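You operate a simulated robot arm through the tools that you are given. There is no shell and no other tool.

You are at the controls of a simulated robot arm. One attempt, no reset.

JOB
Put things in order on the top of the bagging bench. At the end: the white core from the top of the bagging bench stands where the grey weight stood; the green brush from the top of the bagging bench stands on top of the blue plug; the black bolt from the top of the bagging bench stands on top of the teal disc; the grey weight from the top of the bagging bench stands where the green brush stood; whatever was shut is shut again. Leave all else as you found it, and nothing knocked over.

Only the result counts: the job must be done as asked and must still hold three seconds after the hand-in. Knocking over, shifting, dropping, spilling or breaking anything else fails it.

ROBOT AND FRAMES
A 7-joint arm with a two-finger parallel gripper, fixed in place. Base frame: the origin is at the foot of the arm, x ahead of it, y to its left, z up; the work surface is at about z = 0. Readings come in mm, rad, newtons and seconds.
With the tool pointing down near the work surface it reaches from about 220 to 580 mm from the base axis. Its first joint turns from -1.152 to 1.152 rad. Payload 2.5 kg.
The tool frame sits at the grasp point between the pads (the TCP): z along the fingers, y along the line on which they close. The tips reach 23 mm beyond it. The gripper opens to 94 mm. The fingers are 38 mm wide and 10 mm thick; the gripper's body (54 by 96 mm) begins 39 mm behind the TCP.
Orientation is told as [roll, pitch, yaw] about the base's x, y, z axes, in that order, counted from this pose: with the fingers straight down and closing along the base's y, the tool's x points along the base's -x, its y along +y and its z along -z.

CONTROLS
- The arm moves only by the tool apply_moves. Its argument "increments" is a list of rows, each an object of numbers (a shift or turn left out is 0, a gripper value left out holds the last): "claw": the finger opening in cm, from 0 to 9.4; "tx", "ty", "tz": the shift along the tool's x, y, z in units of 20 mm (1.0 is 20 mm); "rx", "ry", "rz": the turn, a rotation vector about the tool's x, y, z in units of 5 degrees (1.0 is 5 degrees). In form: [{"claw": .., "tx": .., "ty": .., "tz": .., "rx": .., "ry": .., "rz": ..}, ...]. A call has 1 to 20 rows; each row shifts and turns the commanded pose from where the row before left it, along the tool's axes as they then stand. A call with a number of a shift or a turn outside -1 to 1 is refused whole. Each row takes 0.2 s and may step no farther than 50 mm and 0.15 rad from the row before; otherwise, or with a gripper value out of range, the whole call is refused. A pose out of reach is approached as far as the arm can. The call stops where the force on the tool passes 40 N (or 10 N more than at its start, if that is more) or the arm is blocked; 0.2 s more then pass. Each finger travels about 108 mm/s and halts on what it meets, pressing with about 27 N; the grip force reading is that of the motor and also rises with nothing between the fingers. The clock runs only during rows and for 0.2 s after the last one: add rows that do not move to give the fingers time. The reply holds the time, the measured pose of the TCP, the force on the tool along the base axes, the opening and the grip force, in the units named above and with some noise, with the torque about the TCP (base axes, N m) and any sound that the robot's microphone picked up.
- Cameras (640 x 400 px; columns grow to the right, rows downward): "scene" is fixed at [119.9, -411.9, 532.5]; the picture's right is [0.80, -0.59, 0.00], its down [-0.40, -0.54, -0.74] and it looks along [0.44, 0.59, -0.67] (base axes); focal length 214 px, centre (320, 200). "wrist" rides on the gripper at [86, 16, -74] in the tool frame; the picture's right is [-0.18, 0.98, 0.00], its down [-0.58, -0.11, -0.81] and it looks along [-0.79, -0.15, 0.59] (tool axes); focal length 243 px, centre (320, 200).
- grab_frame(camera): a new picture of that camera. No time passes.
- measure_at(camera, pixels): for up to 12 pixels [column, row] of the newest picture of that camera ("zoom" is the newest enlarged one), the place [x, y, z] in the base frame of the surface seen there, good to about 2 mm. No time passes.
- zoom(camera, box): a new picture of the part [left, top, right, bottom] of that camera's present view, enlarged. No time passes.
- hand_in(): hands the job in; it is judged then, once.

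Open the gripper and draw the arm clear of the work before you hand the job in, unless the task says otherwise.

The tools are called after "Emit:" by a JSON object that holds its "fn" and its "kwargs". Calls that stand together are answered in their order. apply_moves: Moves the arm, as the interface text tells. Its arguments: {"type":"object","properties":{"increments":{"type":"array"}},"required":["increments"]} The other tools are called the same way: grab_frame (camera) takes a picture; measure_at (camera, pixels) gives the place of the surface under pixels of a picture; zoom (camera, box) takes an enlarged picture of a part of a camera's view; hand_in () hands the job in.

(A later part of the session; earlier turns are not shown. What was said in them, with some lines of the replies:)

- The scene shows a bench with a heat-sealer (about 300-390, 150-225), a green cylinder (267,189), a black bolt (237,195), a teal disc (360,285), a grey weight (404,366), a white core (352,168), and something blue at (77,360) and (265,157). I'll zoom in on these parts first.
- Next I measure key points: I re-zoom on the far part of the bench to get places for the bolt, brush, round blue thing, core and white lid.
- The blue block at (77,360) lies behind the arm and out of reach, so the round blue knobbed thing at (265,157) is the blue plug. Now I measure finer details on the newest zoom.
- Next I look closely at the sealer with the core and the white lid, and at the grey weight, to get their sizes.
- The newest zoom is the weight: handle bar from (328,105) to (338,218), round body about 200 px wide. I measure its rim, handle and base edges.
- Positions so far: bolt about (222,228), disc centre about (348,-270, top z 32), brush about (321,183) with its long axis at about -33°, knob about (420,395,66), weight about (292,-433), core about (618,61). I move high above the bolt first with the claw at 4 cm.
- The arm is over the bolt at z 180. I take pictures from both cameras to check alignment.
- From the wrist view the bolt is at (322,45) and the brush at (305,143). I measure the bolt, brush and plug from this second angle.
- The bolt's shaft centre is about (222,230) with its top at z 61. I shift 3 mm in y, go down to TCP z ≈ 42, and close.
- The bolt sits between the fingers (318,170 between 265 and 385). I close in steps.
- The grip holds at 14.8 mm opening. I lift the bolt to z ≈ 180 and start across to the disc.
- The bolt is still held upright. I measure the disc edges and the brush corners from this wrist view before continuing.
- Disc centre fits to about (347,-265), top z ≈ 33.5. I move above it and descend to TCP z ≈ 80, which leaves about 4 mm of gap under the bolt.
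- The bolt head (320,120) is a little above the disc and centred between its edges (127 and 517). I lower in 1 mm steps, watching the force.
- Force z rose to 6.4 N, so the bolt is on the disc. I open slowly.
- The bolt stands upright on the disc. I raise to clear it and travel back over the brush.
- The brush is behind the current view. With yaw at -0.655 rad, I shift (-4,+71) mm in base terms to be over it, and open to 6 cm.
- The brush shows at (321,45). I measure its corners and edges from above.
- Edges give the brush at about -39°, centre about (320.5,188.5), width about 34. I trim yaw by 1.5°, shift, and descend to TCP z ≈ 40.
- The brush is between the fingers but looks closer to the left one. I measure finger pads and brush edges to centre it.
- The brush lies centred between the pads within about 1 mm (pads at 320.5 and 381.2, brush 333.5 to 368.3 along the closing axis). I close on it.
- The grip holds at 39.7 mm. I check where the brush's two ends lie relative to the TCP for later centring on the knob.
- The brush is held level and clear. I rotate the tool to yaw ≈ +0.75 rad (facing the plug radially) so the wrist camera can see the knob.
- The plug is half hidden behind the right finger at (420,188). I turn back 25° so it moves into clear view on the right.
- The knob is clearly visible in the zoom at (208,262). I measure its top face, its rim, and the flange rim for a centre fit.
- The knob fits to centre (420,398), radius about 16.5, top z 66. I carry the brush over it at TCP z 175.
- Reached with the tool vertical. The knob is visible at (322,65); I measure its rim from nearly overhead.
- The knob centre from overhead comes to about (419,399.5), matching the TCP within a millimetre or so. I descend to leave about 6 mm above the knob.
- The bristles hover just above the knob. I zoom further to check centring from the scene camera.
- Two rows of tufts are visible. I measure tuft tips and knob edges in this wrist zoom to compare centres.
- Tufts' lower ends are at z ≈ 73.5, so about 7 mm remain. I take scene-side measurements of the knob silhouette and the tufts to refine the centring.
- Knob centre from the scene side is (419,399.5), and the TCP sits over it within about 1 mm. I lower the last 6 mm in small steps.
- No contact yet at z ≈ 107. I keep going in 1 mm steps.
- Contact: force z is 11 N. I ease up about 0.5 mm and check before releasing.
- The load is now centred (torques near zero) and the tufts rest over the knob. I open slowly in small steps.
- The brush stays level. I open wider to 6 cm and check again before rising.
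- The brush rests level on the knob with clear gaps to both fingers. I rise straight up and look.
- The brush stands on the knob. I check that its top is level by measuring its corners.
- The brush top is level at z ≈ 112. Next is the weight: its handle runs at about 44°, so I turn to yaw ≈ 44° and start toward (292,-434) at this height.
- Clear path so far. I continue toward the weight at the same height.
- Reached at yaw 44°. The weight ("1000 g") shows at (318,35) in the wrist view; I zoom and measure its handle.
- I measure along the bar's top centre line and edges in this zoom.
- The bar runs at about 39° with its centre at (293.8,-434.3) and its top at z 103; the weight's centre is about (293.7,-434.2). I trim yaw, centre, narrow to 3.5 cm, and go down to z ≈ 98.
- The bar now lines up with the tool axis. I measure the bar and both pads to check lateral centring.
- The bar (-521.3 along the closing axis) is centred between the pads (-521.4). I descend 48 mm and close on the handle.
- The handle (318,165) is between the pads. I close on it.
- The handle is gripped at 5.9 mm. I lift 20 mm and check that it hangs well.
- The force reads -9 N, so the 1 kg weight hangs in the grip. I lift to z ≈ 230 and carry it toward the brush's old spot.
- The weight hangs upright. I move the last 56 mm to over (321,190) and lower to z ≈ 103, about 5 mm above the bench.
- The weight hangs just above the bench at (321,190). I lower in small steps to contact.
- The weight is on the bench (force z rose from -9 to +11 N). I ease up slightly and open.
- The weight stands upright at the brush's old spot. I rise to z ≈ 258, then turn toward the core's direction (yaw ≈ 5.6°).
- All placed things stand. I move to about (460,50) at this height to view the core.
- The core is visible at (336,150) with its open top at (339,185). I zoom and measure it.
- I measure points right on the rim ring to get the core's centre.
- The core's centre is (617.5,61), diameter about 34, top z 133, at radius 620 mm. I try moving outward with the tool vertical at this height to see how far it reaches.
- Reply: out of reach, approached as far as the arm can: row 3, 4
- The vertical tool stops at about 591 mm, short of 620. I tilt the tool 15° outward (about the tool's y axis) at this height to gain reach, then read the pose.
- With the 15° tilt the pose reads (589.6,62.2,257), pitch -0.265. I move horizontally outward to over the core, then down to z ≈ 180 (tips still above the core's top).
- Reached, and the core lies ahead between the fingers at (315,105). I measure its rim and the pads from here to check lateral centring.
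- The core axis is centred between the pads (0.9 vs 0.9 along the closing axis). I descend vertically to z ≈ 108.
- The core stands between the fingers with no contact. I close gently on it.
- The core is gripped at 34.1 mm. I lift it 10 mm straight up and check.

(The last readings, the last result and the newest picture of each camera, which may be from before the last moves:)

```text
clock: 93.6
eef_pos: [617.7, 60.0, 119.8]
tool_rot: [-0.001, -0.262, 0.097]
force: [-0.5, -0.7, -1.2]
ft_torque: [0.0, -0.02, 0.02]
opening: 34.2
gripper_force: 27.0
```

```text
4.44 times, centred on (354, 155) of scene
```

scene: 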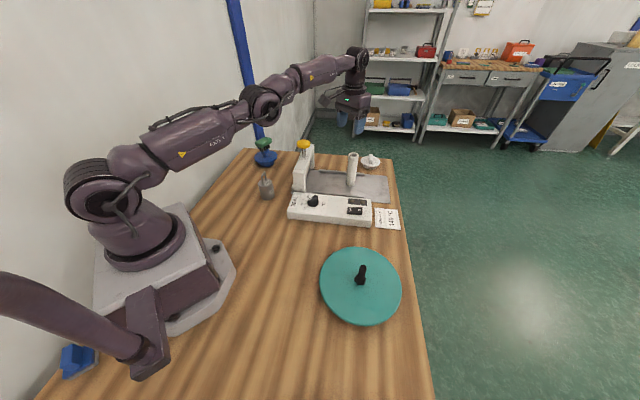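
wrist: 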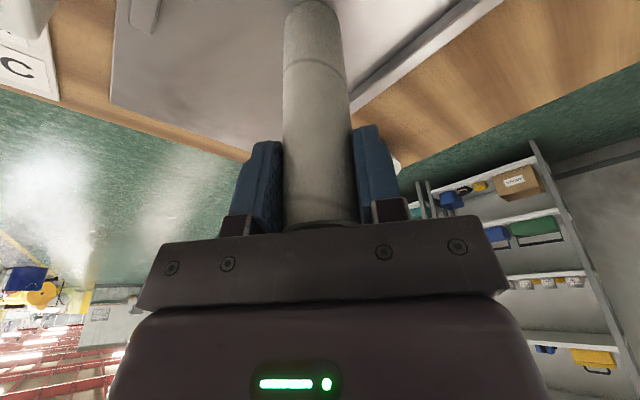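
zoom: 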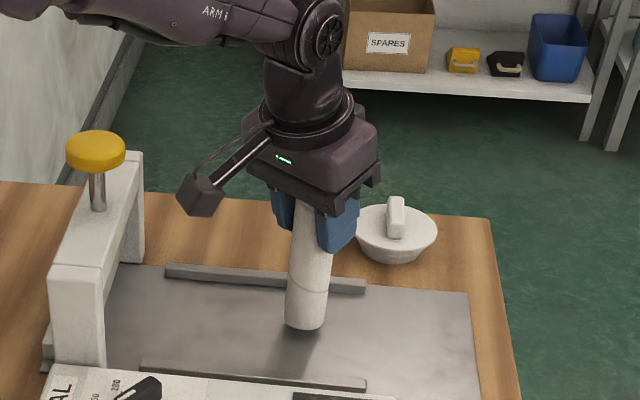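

The core comes up cleanly. I lift to z ≈ 260 and carry it to about (480,-150).

Emit:
{"fn": "apply_moves", "kwargs": {"increments": [{"tx": -0.229, "tz": -0.844}, {"tx": -0.229, "tz": -0.844}, {"tx": -0.229, "tz": -0.844}, {"tx": -0.229, "tz": -0.844}, {"tx": -0.229, "tz": -0.844}, {"tx": -0.229, "tz": -0.844}, {"tx": -0.229, "tz": -0.844}, {"tx": -0.229, "tz": -0.844}, {}]}}

Emit:
{"fn": "apply_moves", "kwargs": {"increments": [{"tx": 0.691, "ty": -0.888, "tz": -0.188}, {"tx": 0.691, "ty": -0.888, "tz": -0.188}, {"tx": 0.691, "ty": -0.888, "tz": -0.188}, {"tx": 0.691, "ty": -0.888, "tz": -0.188}, {"tx": 0.691, "ty": -0.888, "tz": -0.188}, {"tx": 0.691, "ty": -0.888, "tz": -0.188}, {"tx": 0.691, "ty": -0.888, "tz": -0.188}, {"tx": 0.691, "ty": -0.888, "tz": -0.188}, {"tx": 0.691, "ty": -0.888, "tz": -0.188}, {"tx": 0.691, "ty": -0.888, "tz": -0.188}, {"tx": 0.691, "ty": -0.888, "tz": -0.188}, {}]}}

Emit:
{"fn": "grab_frame", "kwargs": {"camera": "scene"}}

Emit:
{"fn": "grab_frame", "kwargs": {"camera": "wrist"}}

```text
clock: 95.6
eef_pos: [619.4, 61.5, 258.9]
tool_rot: [-0.001, -0.263, 0.098]
force: [-0.4, 0.6, -0.9]
ft_torque: [0.0, 0.01, 0.03]
opening: 34.1
gripper_force: 26.9
```

```text
clock: 98.2
eef_pos: [481.5, -149.5, 259.6]
tool_rot: [0.0, -0.261, 0.099]
force: [-0.7, -0.4, -0.6]
ft_torque: [0.03, -0.01, -0.03]
opening: 33.9
gripper_force: 26.7
```

```text
taken
```

scene: 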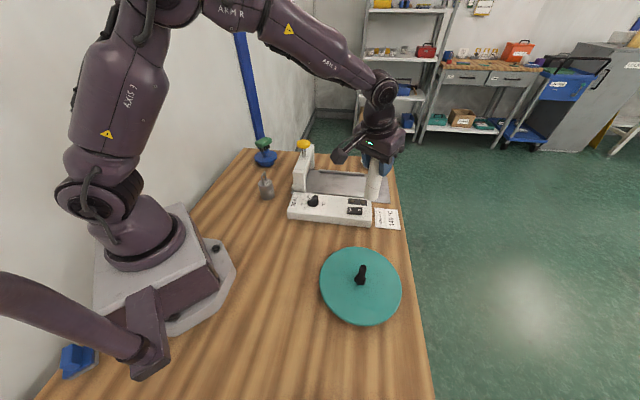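

```text
taken
```

wrist: 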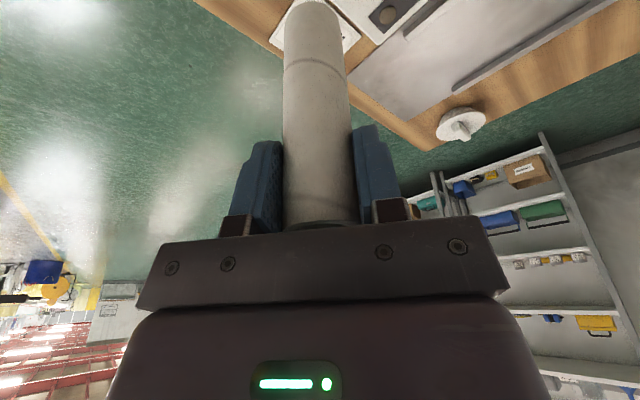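

The core is held steady. Now I turn about the vertical by -62° (keeping the tilt) so the tool faces the destination's direction.

Emit:
{"fn": "apply_moves", "kwargs": {"increments": [{"rx": 0.25, "rz": 0.92}, {"rx": 0.25, "rz": 0.92}, {"rx": 0.25, "rz": 0.92}, {"rx": 0.25, "rz": 0.92}, {"rx": 0.25, "rz": 0.92}, {"rx": 0.25, "rz": 0.92}, {"rx": 0.25, "rz": 0.92}, {"rx": 0.25, "rz": 0.92}, {"rx": 0.25, "rz": 0.92}, {"rx": 0.25, "rz": 0.92}, {"rx": 0.25, "rz": 0.92}, {"rx": 0.25, "rz": 0.92}, {"rx": 0.25, "rz": 0.92}, {}]}}

Emit:
{"fn": "grab_frame", "kwargs": {"camera": "wrist"}}

```text
clock: 101.2
eef_pos: [481.2, -149.4, 260.5]
tool_rot: [-0.003, -0.264, -0.984]
force: [0.4, -0.1, -0.8]
ft_torque: [0.01, -0.02, -0.02]
opening: 33.6
gripper_force: 26.8
```

```text
taken
```

wrist: 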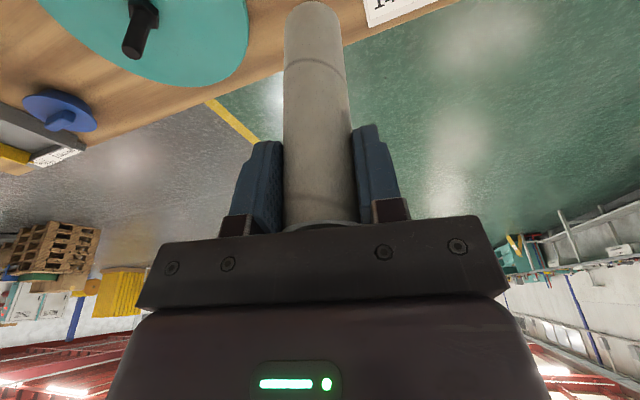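

Yaw is now -0.984 with the tilt kept. A blue thing with a handle appears at (60,112) in this view; I measure it to learn where it is.

Emit:
{"fn": "measure_at", "kwargs": {"camera": "wrist", "pixels": [[60, 118], [40, 105], [85, 120], [62, 128], [20, 130], [55, 157], [15, 155], [95, 130], [5, 100], [60, 95]]}}

Emit:
{"fn": "zoom", "kwargs": {"camera": "wrist", "box": [0, 60, 140, 180]}}

```text
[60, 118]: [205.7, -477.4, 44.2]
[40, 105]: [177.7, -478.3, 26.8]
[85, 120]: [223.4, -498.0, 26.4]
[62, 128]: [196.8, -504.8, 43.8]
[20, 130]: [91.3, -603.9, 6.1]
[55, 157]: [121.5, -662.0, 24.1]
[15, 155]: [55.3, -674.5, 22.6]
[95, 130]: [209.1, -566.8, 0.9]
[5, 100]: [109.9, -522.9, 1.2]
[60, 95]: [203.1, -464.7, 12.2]
```

```text
3.33 times, centred on (70, 120) of wrist
```

zoom: 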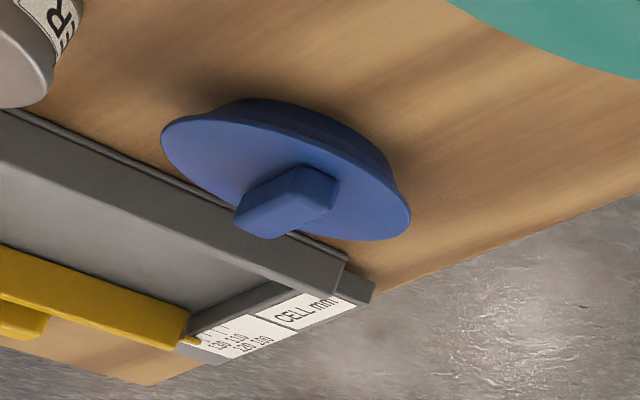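

That is a second blue lid-like object at about (202,-485), beyond the scene camera's view, so I'll look at it properly later with a free gripper. For now I carry the core over the weight's old spot (293.7,-434.2).

Emit:
{"fn": "apply_moves", "kwargs": {"increments": [{"tx": -0.378, "ty": -0.9235, "tz": 0.1026}, {"tx": -0.378, "ty": -0.9235, "tz": 0.1026}, {"tx": -0.378, "ty": -0.9235, "tz": 0.1026}, {"tx": -0.378, "ty": -0.9235, "tz": 0.1026}, {"tx": -0.378, "ty": -0.9235, "tz": 0.1026}, {"tx": -0.378, "ty": -0.9235, "tz": 0.1026}, {"tx": -0.378, "ty": -0.9235, "tz": 0.1026}, {"tx": -0.378, "ty": -0.9235, "tz": 0.1026}, {"tx": -0.378, "ty": -0.9235, "tz": 0.1026}, {"tx": -0.378, "ty": -0.9235, "tz": 0.1026}, {"tx": -0.378, "ty": -0.9235, "tz": 0.1026}, {"tx": -0.378, "ty": -0.9235, "tz": 0.1026}, {"tx": -0.378, "ty": -0.9235, "tz": 0.1026}, {"tx": -0.378, "ty": -0.9235, "tz": 0.1026}, {"tx": -0.378, "ty": -0.9235, "tz": 0.1026}, {"tx": -0.378, "ty": -0.9235, "tz": 0.1026}, {"tx": -0.378, "ty": -0.9235, "tz": 0.1026}, {}]}}

Emit:
{"fn": "grab_frame", "kwargs": {"camera": "wrist"}}

Emit:
{"fn": "grab_frame", "kwargs": {"camera": "scene"}}

```text
clock: 105.0
eef_pos: [291.8, -435.0, 260.2]
tool_rot: [-0.003, -0.262, -0.983]
force: [-0.2, -0.3, -0.5]
ft_torque: [-0.01, 0.0, 0.0]
opening: 34.1
gripper_force: 27.3
```

```text
taken
```

wrist: 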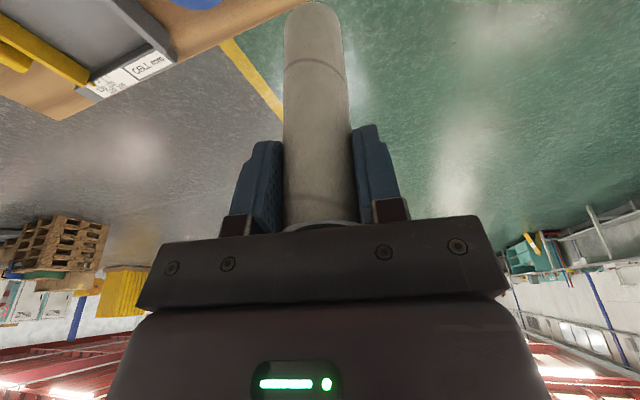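

```text
taken
```

scene: 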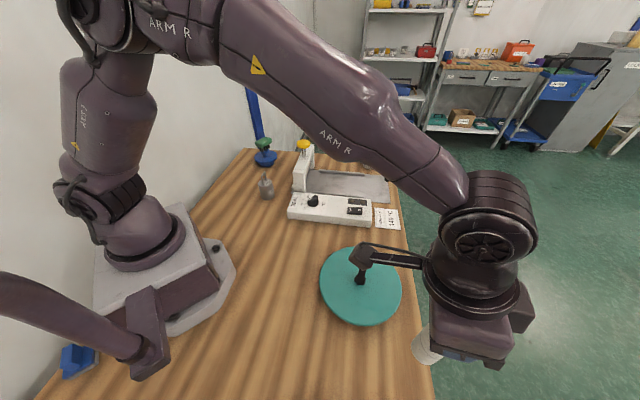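

The core is over the spot. I descend vertically (keeping the tilt) to TCP z ≈ 115, about 9 mm above the bench.

Emit:
{"fn": "apply_moves", "kwargs": {"increments": [{"tx": 0.2375, "tz": 0.875}, {"tx": 0.2375, "tz": 0.875}, {"tx": 0.2375, "tz": 0.875}, {"tx": 0.2375, "tz": 0.875}, {"tx": 0.2375, "tz": 0.875}, {"tx": 0.2375, "tz": 0.875}, {"tx": 0.2375, "tz": 0.875}, {"tx": 0.2375, "tz": 0.875}, {}]}}

Emit:
{"fn": "apply_moves", "kwargs": {"increments": [{}]}}

Emit:
{"fn": "grab_frame", "kwargs": {"camera": "wrist"}}

Emit:
{"fn": "zoom", "kwargs": {"camera": "scene", "box": [340, 300, 480, 400]}}

```text
clock: 107.0
eef_pos: [292.1, -434.8, 114.9]
tool_rot: [-0.003, -0.265, -0.982]
force: [-0.4, -0.5, -0.8]
ft_torque: [-0.01, -0.03, -0.03]
opening: 33.8
gripper_force: 26.9
```

```text
clock: 107.4
eef_pos: [293.2, -434.6, 115.0]
tool_rot: [-0.003, -0.263, -0.984]
force: [-0.1, -0.9, -0.5]
ft_torque: [-0.02, -0.02, 0.01]
opening: 33.5
gripper_force: 26.7
```

```text
taken
```

wrist: 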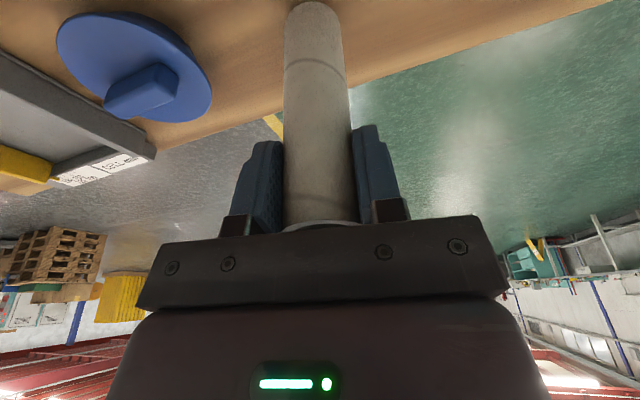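

```text
4.00 times, centred on (410, 350) of scene
```

zoom: 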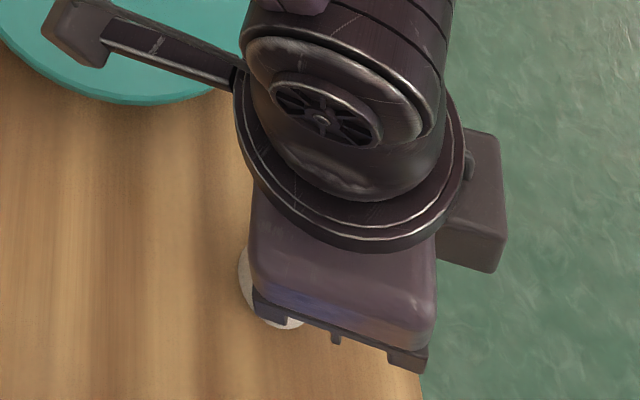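

TCP is at (293,-434.6,115), within a millimetre of the spot. I lower 7 mm then go in 1 mm steps to contact.

Emit:
{"fn": "apply_moves", "kwargs": {"increments": [{"tx": 0.046, "tz": 0.169}, {"tx": 0.046, "tz": 0.169}, {}]}}

Emit:
{"fn": "apply_moves", "kwargs": {"increments": [{"tx": 0.0131, "tz": 0.0483}, {}]}}

Emit:
{"fn": "apply_moves", "kwargs": {"increments": [{"tx": 0.0131, "tz": 0.0483}, {}]}}

```text
clock: 108.2
eef_pos: [292.6, -436.2, 109.0]
tool_rot: [-0.004, -0.263, -0.983]
force: [0.7, 0.7, -1.2]
ft_torque: [0.01, -0.03, -0.02]
opening: 33.7
gripper_force: 27.0
```

```text
clock: 108.8
eef_pos: [291.5, -434.4, 105.7]
tool_rot: [-0.003, -0.266, -0.983]
force: [-0.2, -0.2, -1.4]
ft_torque: [0.0, -0.01, -0.02]
opening: 33.9
gripper_force: 26.8
```

```text
clock: 109.4
eef_pos: [292.0, -435.3, 106.9]
tool_rot: [-0.004, -0.263, -0.983]
force: [-1.5, 2.1, 3.8]
ft_torque: [0.24, 0.06, 0.05]
opening: 33.9
gripper_force: 27.3
```

Contact begins (force z +3.8 N). I open slowly in small steps.

Emit:
{"fn": "apply_moves", "kwargs": {"increments": [{"tx": 0.005, "tz": 0.02}, {}, {"claw": 3.5}, {"claw": 3.7}, {"claw": 4}, {"claw": 4.5}, {"claw": 5.2}, {"claw": 6}, {}]}}

Emit:
{"fn": "grab_frame", "kwargs": {"camera": "wrist"}}

Emit:
{"fn": "zoom", "kwargs": {"camera": "scene", "box": [340, 300, 480, 400]}}

```text
clock: 111.4
eef_pos: [291.9, -435.9, 105.6]
tool_rot: [-0.005, -0.264, -0.984]
force: [-1.2, 0.0, -0.3]
ft_torque: [0.02, 0.02, 0.02]
opening: 60.2
gripper_force: 0.1
```

```text
taken
```

wrist: 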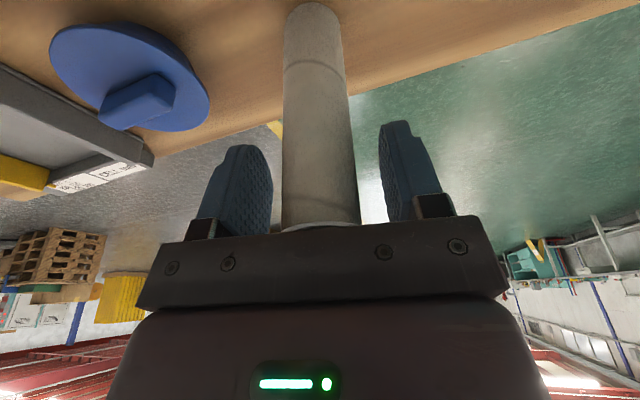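

```text
4.00 times, centred on (410, 350) of scene
```

zoom: 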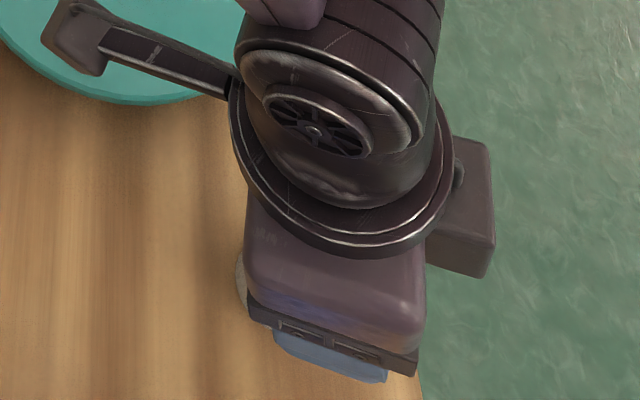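

The core stands free between the open fingers. I rise straight up about 150 mm.

Emit:
{"fn": "apply_moves", "kwargs": {"increments": [{"tx": -0.131, "tz": -0.4825}, {"tx": -0.262, "tz": -0.965}, {"tx": -0.262, "tz": -0.965}, {"tx": -0.262, "tz": -0.965}, {"tx": -0.262, "tz": -0.965}, {"tx": -0.262, "tz": -0.965}, {"tx": -0.262, "tz": -0.965}, {"tx": -0.262, "tz": -0.965}, {}]}}

Emit:
{"fn": "grab_frame", "kwargs": {"camera": "wrist"}}

Emit:
{"fn": "grab_frame", "kwargs": {"camera": "scene"}}

```text
clock: 113.4
eef_pos: [292.6, -434.5, 256.0]
tool_rot: [-0.002, -0.264, -0.982]
force: [-0.1, 0.0, -0.5]
ft_torque: [0.02, 0.03, 0.01]
opening: 59.6
gripper_force: 0.1
```

```text
taken
```

wrist: 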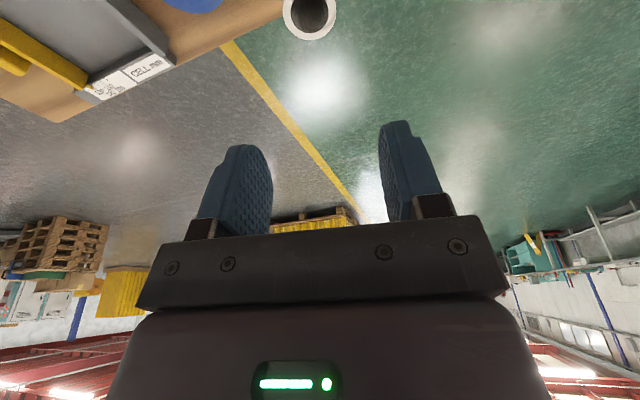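

```text
taken
```

scene: 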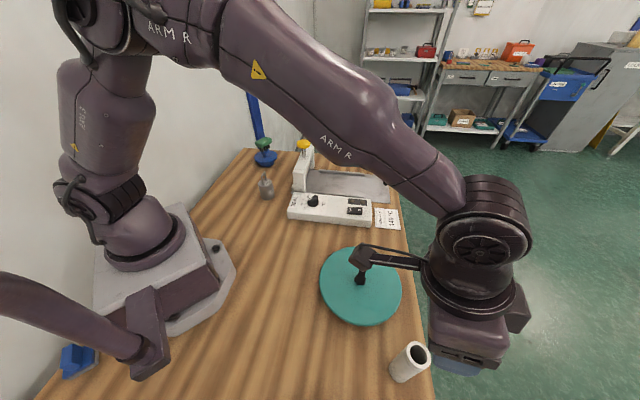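

The core stands upright where the weight stood. I back off, untilt, and turn the camera toward the hidden near end of the bench to see what lies there, including the other blue object.

Emit:
{"fn": "apply_moves", "kwargs": {"increments": [{"tx": 0.873, "ty": 0.694, "tz": -0.497}, {"tx": 0.873, "ty": 0.694, "tz": -0.497}, {"tx": 0.873, "ty": 0.694, "tz": -0.497}, {"tx": 0.873, "ty": 0.694, "tz": -0.497}, {"tx": 0.873, "ty": 0.694, "tz": -0.497}, {"tx": 0.873, "ty": 0.694, "tz": -0.497}, {"tx": 0.873, "ty": 0.694, "tz": -0.497}, {"tx": 0.873, "ty": 0.694, "tz": -0.497}, {"tx": 0.873, "ty": 0.694, "tz": -0.497}, {"ry": 1}, {"ry": 1}, {"ry": 1}, {}]}}

Emit:
{"fn": "apply_moves", "kwargs": {"increments": [{"rz": 1}, {"rz": 1}, {"rz": 1}, {"rz": 1}, {"rz": 1}, {"rz": 1}, {"rz": 1}, {"rz": 1}, {"rz": 1}, {}]}}

Emit:
{"fn": "grab_frame", "kwargs": {"camera": "wrist"}}

```text
clock: 116.2
eef_pos: [300.3, -219.1, 300.7]
tool_rot: [-0.004, -0.001, -0.982]
force: [-0.7, -0.3, -0.1]
ft_torque: [-0.01, -0.01, 0.0]
opening: 59.9
gripper_force: 0.1
```

```text
clock: 118.4
eef_pos: [299.5, -218.7, 300.4]
tool_rot: [-0.001, -0.003, -1.769]
force: [-0.8, 1.3, -0.3]
ft_torque: [0.0, -0.01, 0.02]
opening: 60.1
gripper_force: 0.0
```

```text
taken
```

wrist: 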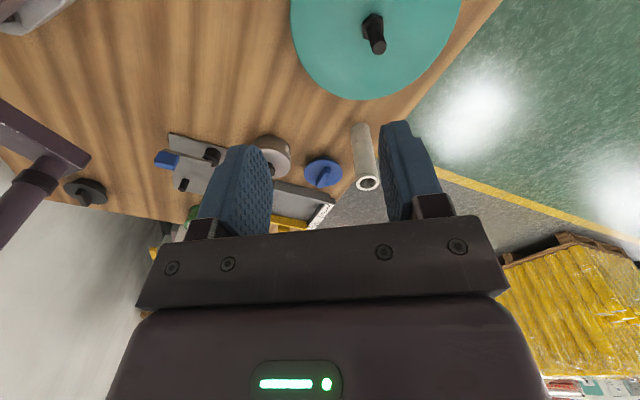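

More objects appear at the near end: blue at (168,160), grey round at (273,153), blue lid at (323,172), dark at (87,190). I zoom in on them.

Emit:
{"fn": "zoom", "kwargs": {"camera": "wrist", "box": [140, 120, 240, 210]}}

Emit:
{"fn": "zoom", "kwargs": {"camera": "wrist", "box": [240, 120, 380, 220]}}

Emit:
{"fn": "measure_at", "kwargs": {"camera": "wrist", "pixels": [[168, 160], [210, 155], [275, 150], [323, 165], [323, 178], [87, 190], [306, 172], [341, 172], [325, 160], [195, 213], [290, 195], [185, 184]]}}

```text
4.44 times, centred on (190, 165) of wrist
```

zoom: 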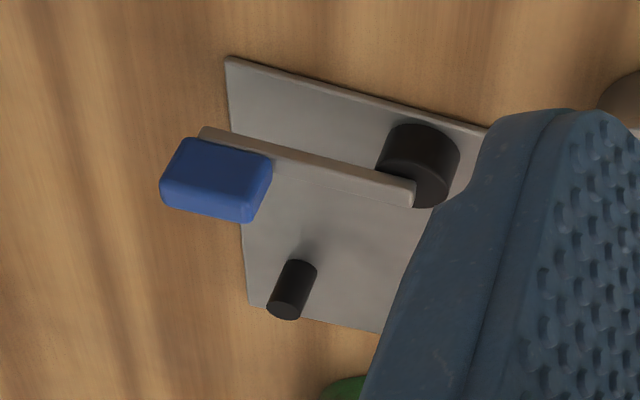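

```text
4.00 times, centred on (310, 170) of wrist
```

zoom: 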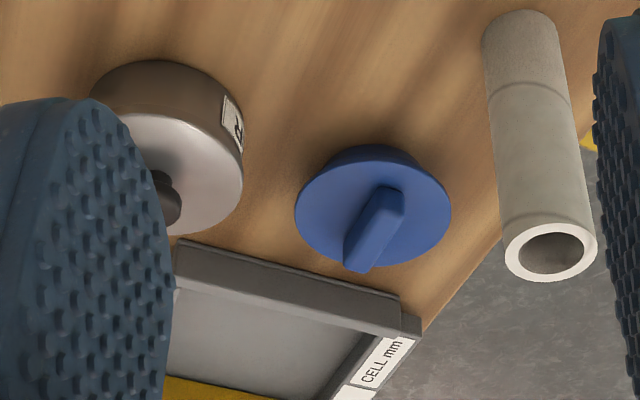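

```text
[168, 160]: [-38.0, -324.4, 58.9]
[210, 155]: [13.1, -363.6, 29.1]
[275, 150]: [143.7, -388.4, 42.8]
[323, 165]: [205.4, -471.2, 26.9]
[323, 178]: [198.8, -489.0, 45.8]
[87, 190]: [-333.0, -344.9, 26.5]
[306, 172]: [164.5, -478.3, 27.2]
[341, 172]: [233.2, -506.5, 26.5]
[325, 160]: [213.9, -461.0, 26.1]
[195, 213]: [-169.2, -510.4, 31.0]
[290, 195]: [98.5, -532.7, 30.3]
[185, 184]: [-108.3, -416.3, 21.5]
```

Two different blue lid-like objects exist: the knobbed one at (419,399) and a bar-handled one at (202,-485). I zoom on the bar-handled one to judge its shape and top.

Emit:
{"fn": "zoom", "kwargs": {"camera": "wrist", "box": [300, 150, 346, 194]}}

Emit:
{"fn": "zoom", "kwargs": {"camera": "wrist", "box": [60, 160, 120, 220]}}

Emit:
{"fn": "zoom", "kwargs": {"camera": "scene", "box": [350, 140, 400, 180]}}

```text
9.09 times, centred on (323, 172) of wrist
```

zoom: 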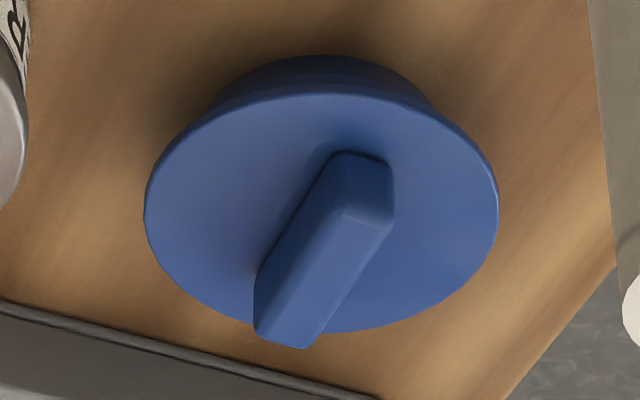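

```text
6.67 times, centred on (90, 190) of wrist
```

zoom: 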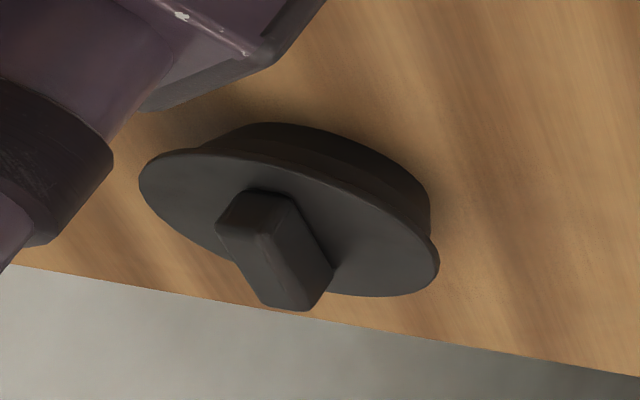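

```text
10.00 times, centred on (375, 160) of scene
```

zoom: 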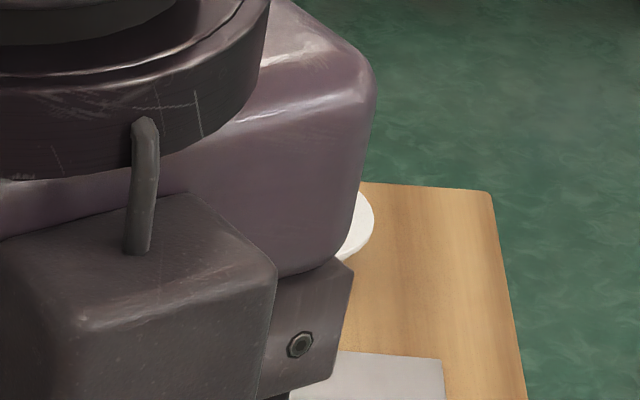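

Three bar-handled pieces (white, blue, black) all lie outside the arm's reach, while the knobbed blue one is within it. I turn a little more to see the green and grey things at the near end, to understand the set of objects.

Emit:
{"fn": "apply_moves", "kwargs": {"increments": [{"rz": 1}, {"rz": 1}, {"rz": 1}, {"rz": 1}, {}]}}

Emit:
{"fn": "grab_frame", "kwargs": {"camera": "wrist"}}

Emit:
{"fn": "zoom", "kwargs": {"camera": "wrist", "box": [150, 110, 310, 220]}}

Emit:
{"fn": "zoom", "kwargs": {"camera": "wrist", "box": [310, 100, 430, 220]}}

```text
clock: 119.6
eef_pos: [300.0, -220.3, 301.1]
tool_rot: [0.0, -0.002, -2.117]
force: [-0.1, -0.7, 0.4]
ft_torque: [0.02, 0.01, 0.0]
opening: 59.9
gripper_force: 0.1
```

```text
taken
```

wrist: 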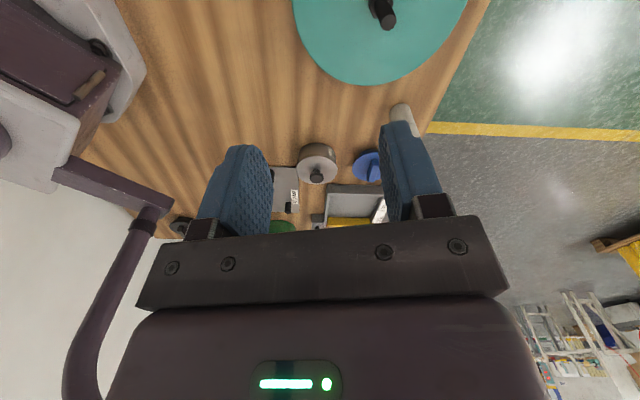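

```text
3.64 times, centred on (230, 165) of wrist
```

zoom: 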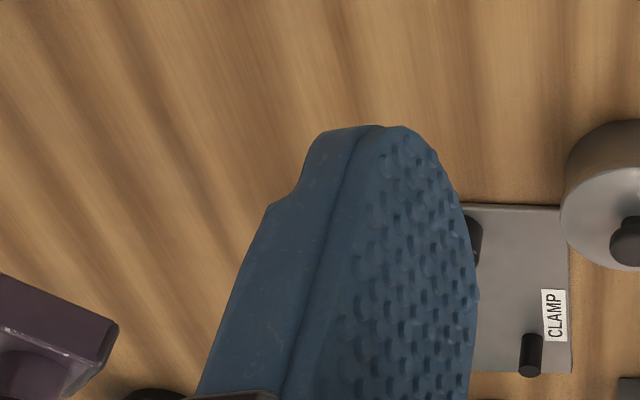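

```text
3.33 times, centred on (370, 160) of wrist
```

zoom: 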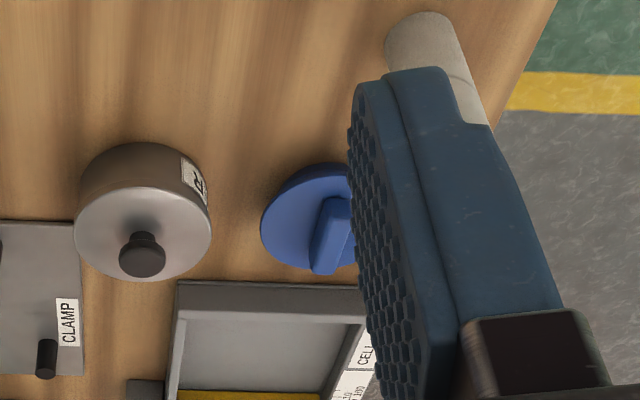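

The lever piece is labelled CLAMP. I zoom on the green patch at (282,225) and on the yellow-handled cell.

Emit:
{"fn": "zoom", "kwargs": {"camera": "wrist", "box": [262, 180, 342, 236]}}

Emit:
{"fn": "measure_at", "kwargs": {"camera": "wrist", "pixels": [[283, 226], [275, 229], [292, 226], [345, 222], [317, 176], [317, 150], [302, 165], [333, 165], [292, 195]]}}

```text
7.14 times, centred on (302, 208) of wrist
```

zoom: 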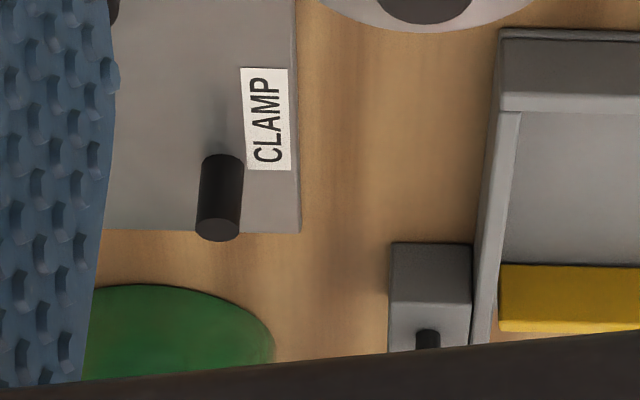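

```text
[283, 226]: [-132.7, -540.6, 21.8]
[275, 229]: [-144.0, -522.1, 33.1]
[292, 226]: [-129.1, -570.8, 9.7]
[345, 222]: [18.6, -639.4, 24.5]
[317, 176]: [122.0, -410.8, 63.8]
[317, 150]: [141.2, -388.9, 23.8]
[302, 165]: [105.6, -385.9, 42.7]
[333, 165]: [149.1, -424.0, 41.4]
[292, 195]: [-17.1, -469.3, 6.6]
```

The clutter (green disc, clamp, can, bar-handled pieces) all lies outside the arm's allowed sector, and only the knobbed blue plug has a flat top that can carry the brush, so my placement stands. I now move the arm back to a neutral place and check everything.

Emit:
{"fn": "apply_moves", "kwargs": {"increments": [{"tx": 0.925, "ty": -0.403}, {"tx": 0.925, "ty": -0.403}, {"tx": 0.925, "ty": -0.403}, {"tx": 0.925, "ty": -0.403}, {"tx": 0.925, "ty": -0.403}, {"tx": 0.925, "ty": -0.403}, {"tx": 0.925, "ty": -0.403}, {"tx": 0.925, "ty": -0.403}, {"tx": 0.925, "ty": -0.403}, {"tx": 0.925, "ty": -0.403}, {"tx": 0.925, "ty": -0.403}, {}]}}

Emit:
{"fn": "apply_moves", "kwargs": {"increments": [{"rz": -1}, {"rz": -1}, {"rz": -1}, {"rz": -1}, {"rz": -1}, {"rz": -1}, {"rz": -1}, {"rz": -1}, {"rz": -1}, {"rz": -1}, {"rz": -1}, {"rz": -1}, {"rz": -1}, {"rz": -1}, {"rz": -1}, {"rz": -1}, {"rz": -1}, {"rz": -1}, {"rz": -1}, {"rz": -1}]}}

Emit:
{"fn": "apply_moves", "kwargs": {"increments": [{"rz": -1}, {"rz": -1}, {"rz": -1}, {"rz": -1}, {}]}}

Emit:
{"fn": "grab_frame", "kwargs": {"camera": "scene"}}

Emit:
{"fn": "grab_frame", "kwargs": {"camera": "wrist"}}

```text
clock: 122.2
eef_pos: [329.6, 2.3, 299.1]
tool_rot: [-0.002, -0.003, -2.117]
force: [-0.5, 0.1, -0.4]
ft_torque: [-0.01, 0.02, -0.02]
opening: 59.8
gripper_force: 0.0
```

```text
clock: 126.4
eef_pos: [329.9, 1.0, 299.7]
tool_rot: [-0.004, 0.0, -0.37]
force: [-0.6, 0.1, 0.3]
ft_torque: [-0.03, -0.02, 0.02]
opening: 59.8
gripper_force: 0.1
```

```text
clock: 127.6
eef_pos: [329.5, 1.1, 299.4]
tool_rot: [-0.001, 0.0, -0.021]
force: [0.4, 0.1, -0.4]
ft_torque: [-0.01, -0.01, 0.03]
opening: 59.7
gripper_force: 0.0
```

```text
taken
```

scene: 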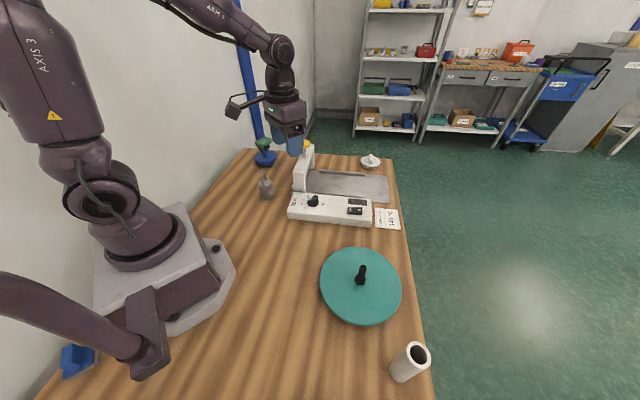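

```text
taken
```

wrist: 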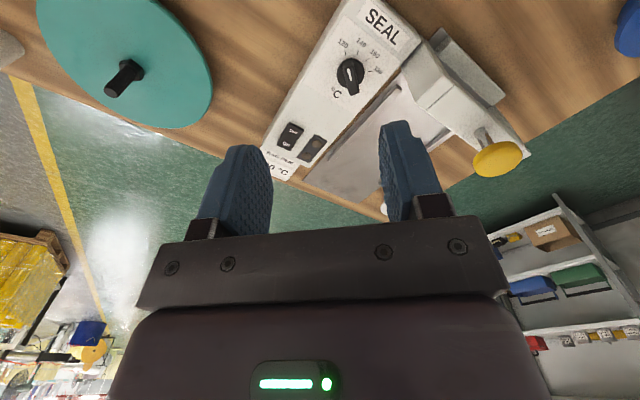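

The arm is clear. I zoom on the brush on its plug, the weight, the bolt and the core for a final check of their stance and places.

Emit:
{"fn": "zoom", "kwargs": {"camera": "scene", "box": [230, 125, 300, 205]}}

Emit:
{"fn": "zoom", "kwargs": {"camera": "scene", "box": [310, 240, 450, 400]}}

Emit:
{"fn": "measure_at", "kwargs": {"camera": "scene", "pixels": [[267, 190], [262, 183], [272, 183], [266, 176], [418, 355], [395, 372], [405, 365], [361, 268], [360, 282], [262, 146], [405, 378], [265, 157]]}}

```text
5.00 times, centred on (265, 165) of scene
```

zoom: 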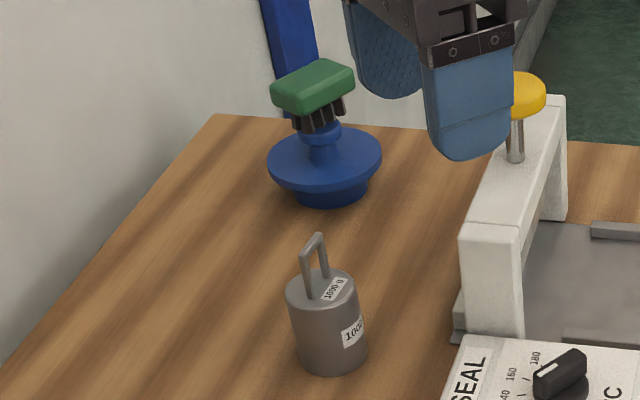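

```text
2.50 times, centred on (380, 320) of scene
```

zoom: 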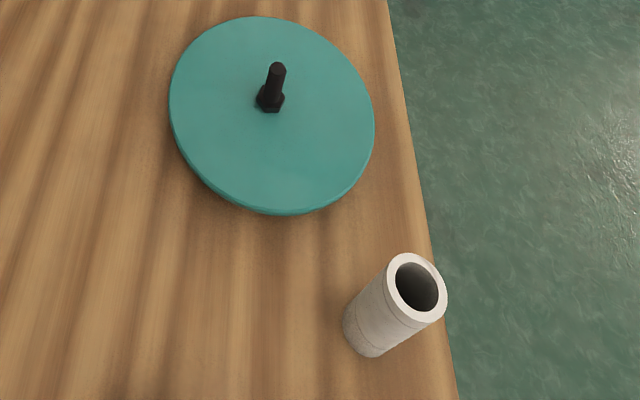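

```text
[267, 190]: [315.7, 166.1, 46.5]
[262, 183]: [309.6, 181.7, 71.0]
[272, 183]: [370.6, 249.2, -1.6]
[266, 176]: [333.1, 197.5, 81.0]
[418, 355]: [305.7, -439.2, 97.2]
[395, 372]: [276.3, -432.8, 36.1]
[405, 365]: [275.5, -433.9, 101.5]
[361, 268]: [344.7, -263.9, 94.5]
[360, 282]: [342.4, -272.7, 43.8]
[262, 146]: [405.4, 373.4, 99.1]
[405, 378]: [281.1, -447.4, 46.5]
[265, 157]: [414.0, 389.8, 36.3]
```

All goals are visible: the brush is level on the blue plug, the weight is at the brush's old spot, the bolt is upright on the teal disc, and the core is at the weight's old spot. The gripper is open and the arm is clear, so I hand in.

Emit:
{"fn": "hand_in", "kwargs": {}}

```text
The job is handed in.
```

I made all four placements and handed the job in. The result hasn't come back, and it depends on which blue object was meant by "the blue plug".

| Object | Where it stands now |
|---|---|
| Black bolt | Upright at the centre of the teal disc |
| Green brush | Level on the knob of the blue plug at about (419, 399) |
| Grey weight | Where the brush stood, about (321, 190) |
| White core | Where the weight stood, within about 2 mm |

**Possible mix-up over the plug:** there are two blue lid-like pieces on the bench. I used the one with the round knob. It is inside the arm's reach, and its flat top, about 33 mm across, can hold the brush.

The other is at about (202, -485) and has a bar handle. I only noticed it after the brush was already placed. It sits just outside the range of the first joint and has only a narrow bar on top, so I left the brush where it was. White and black pieces of that same bar-handled shape are also on the bench, so I can't fully rule out that this is the kind meant by "plug".

In the final views nothing else I could see had been knocked over or shifted, and I opened nothing that needed shutting again. The gripper was open and the arm clear when I handed in.
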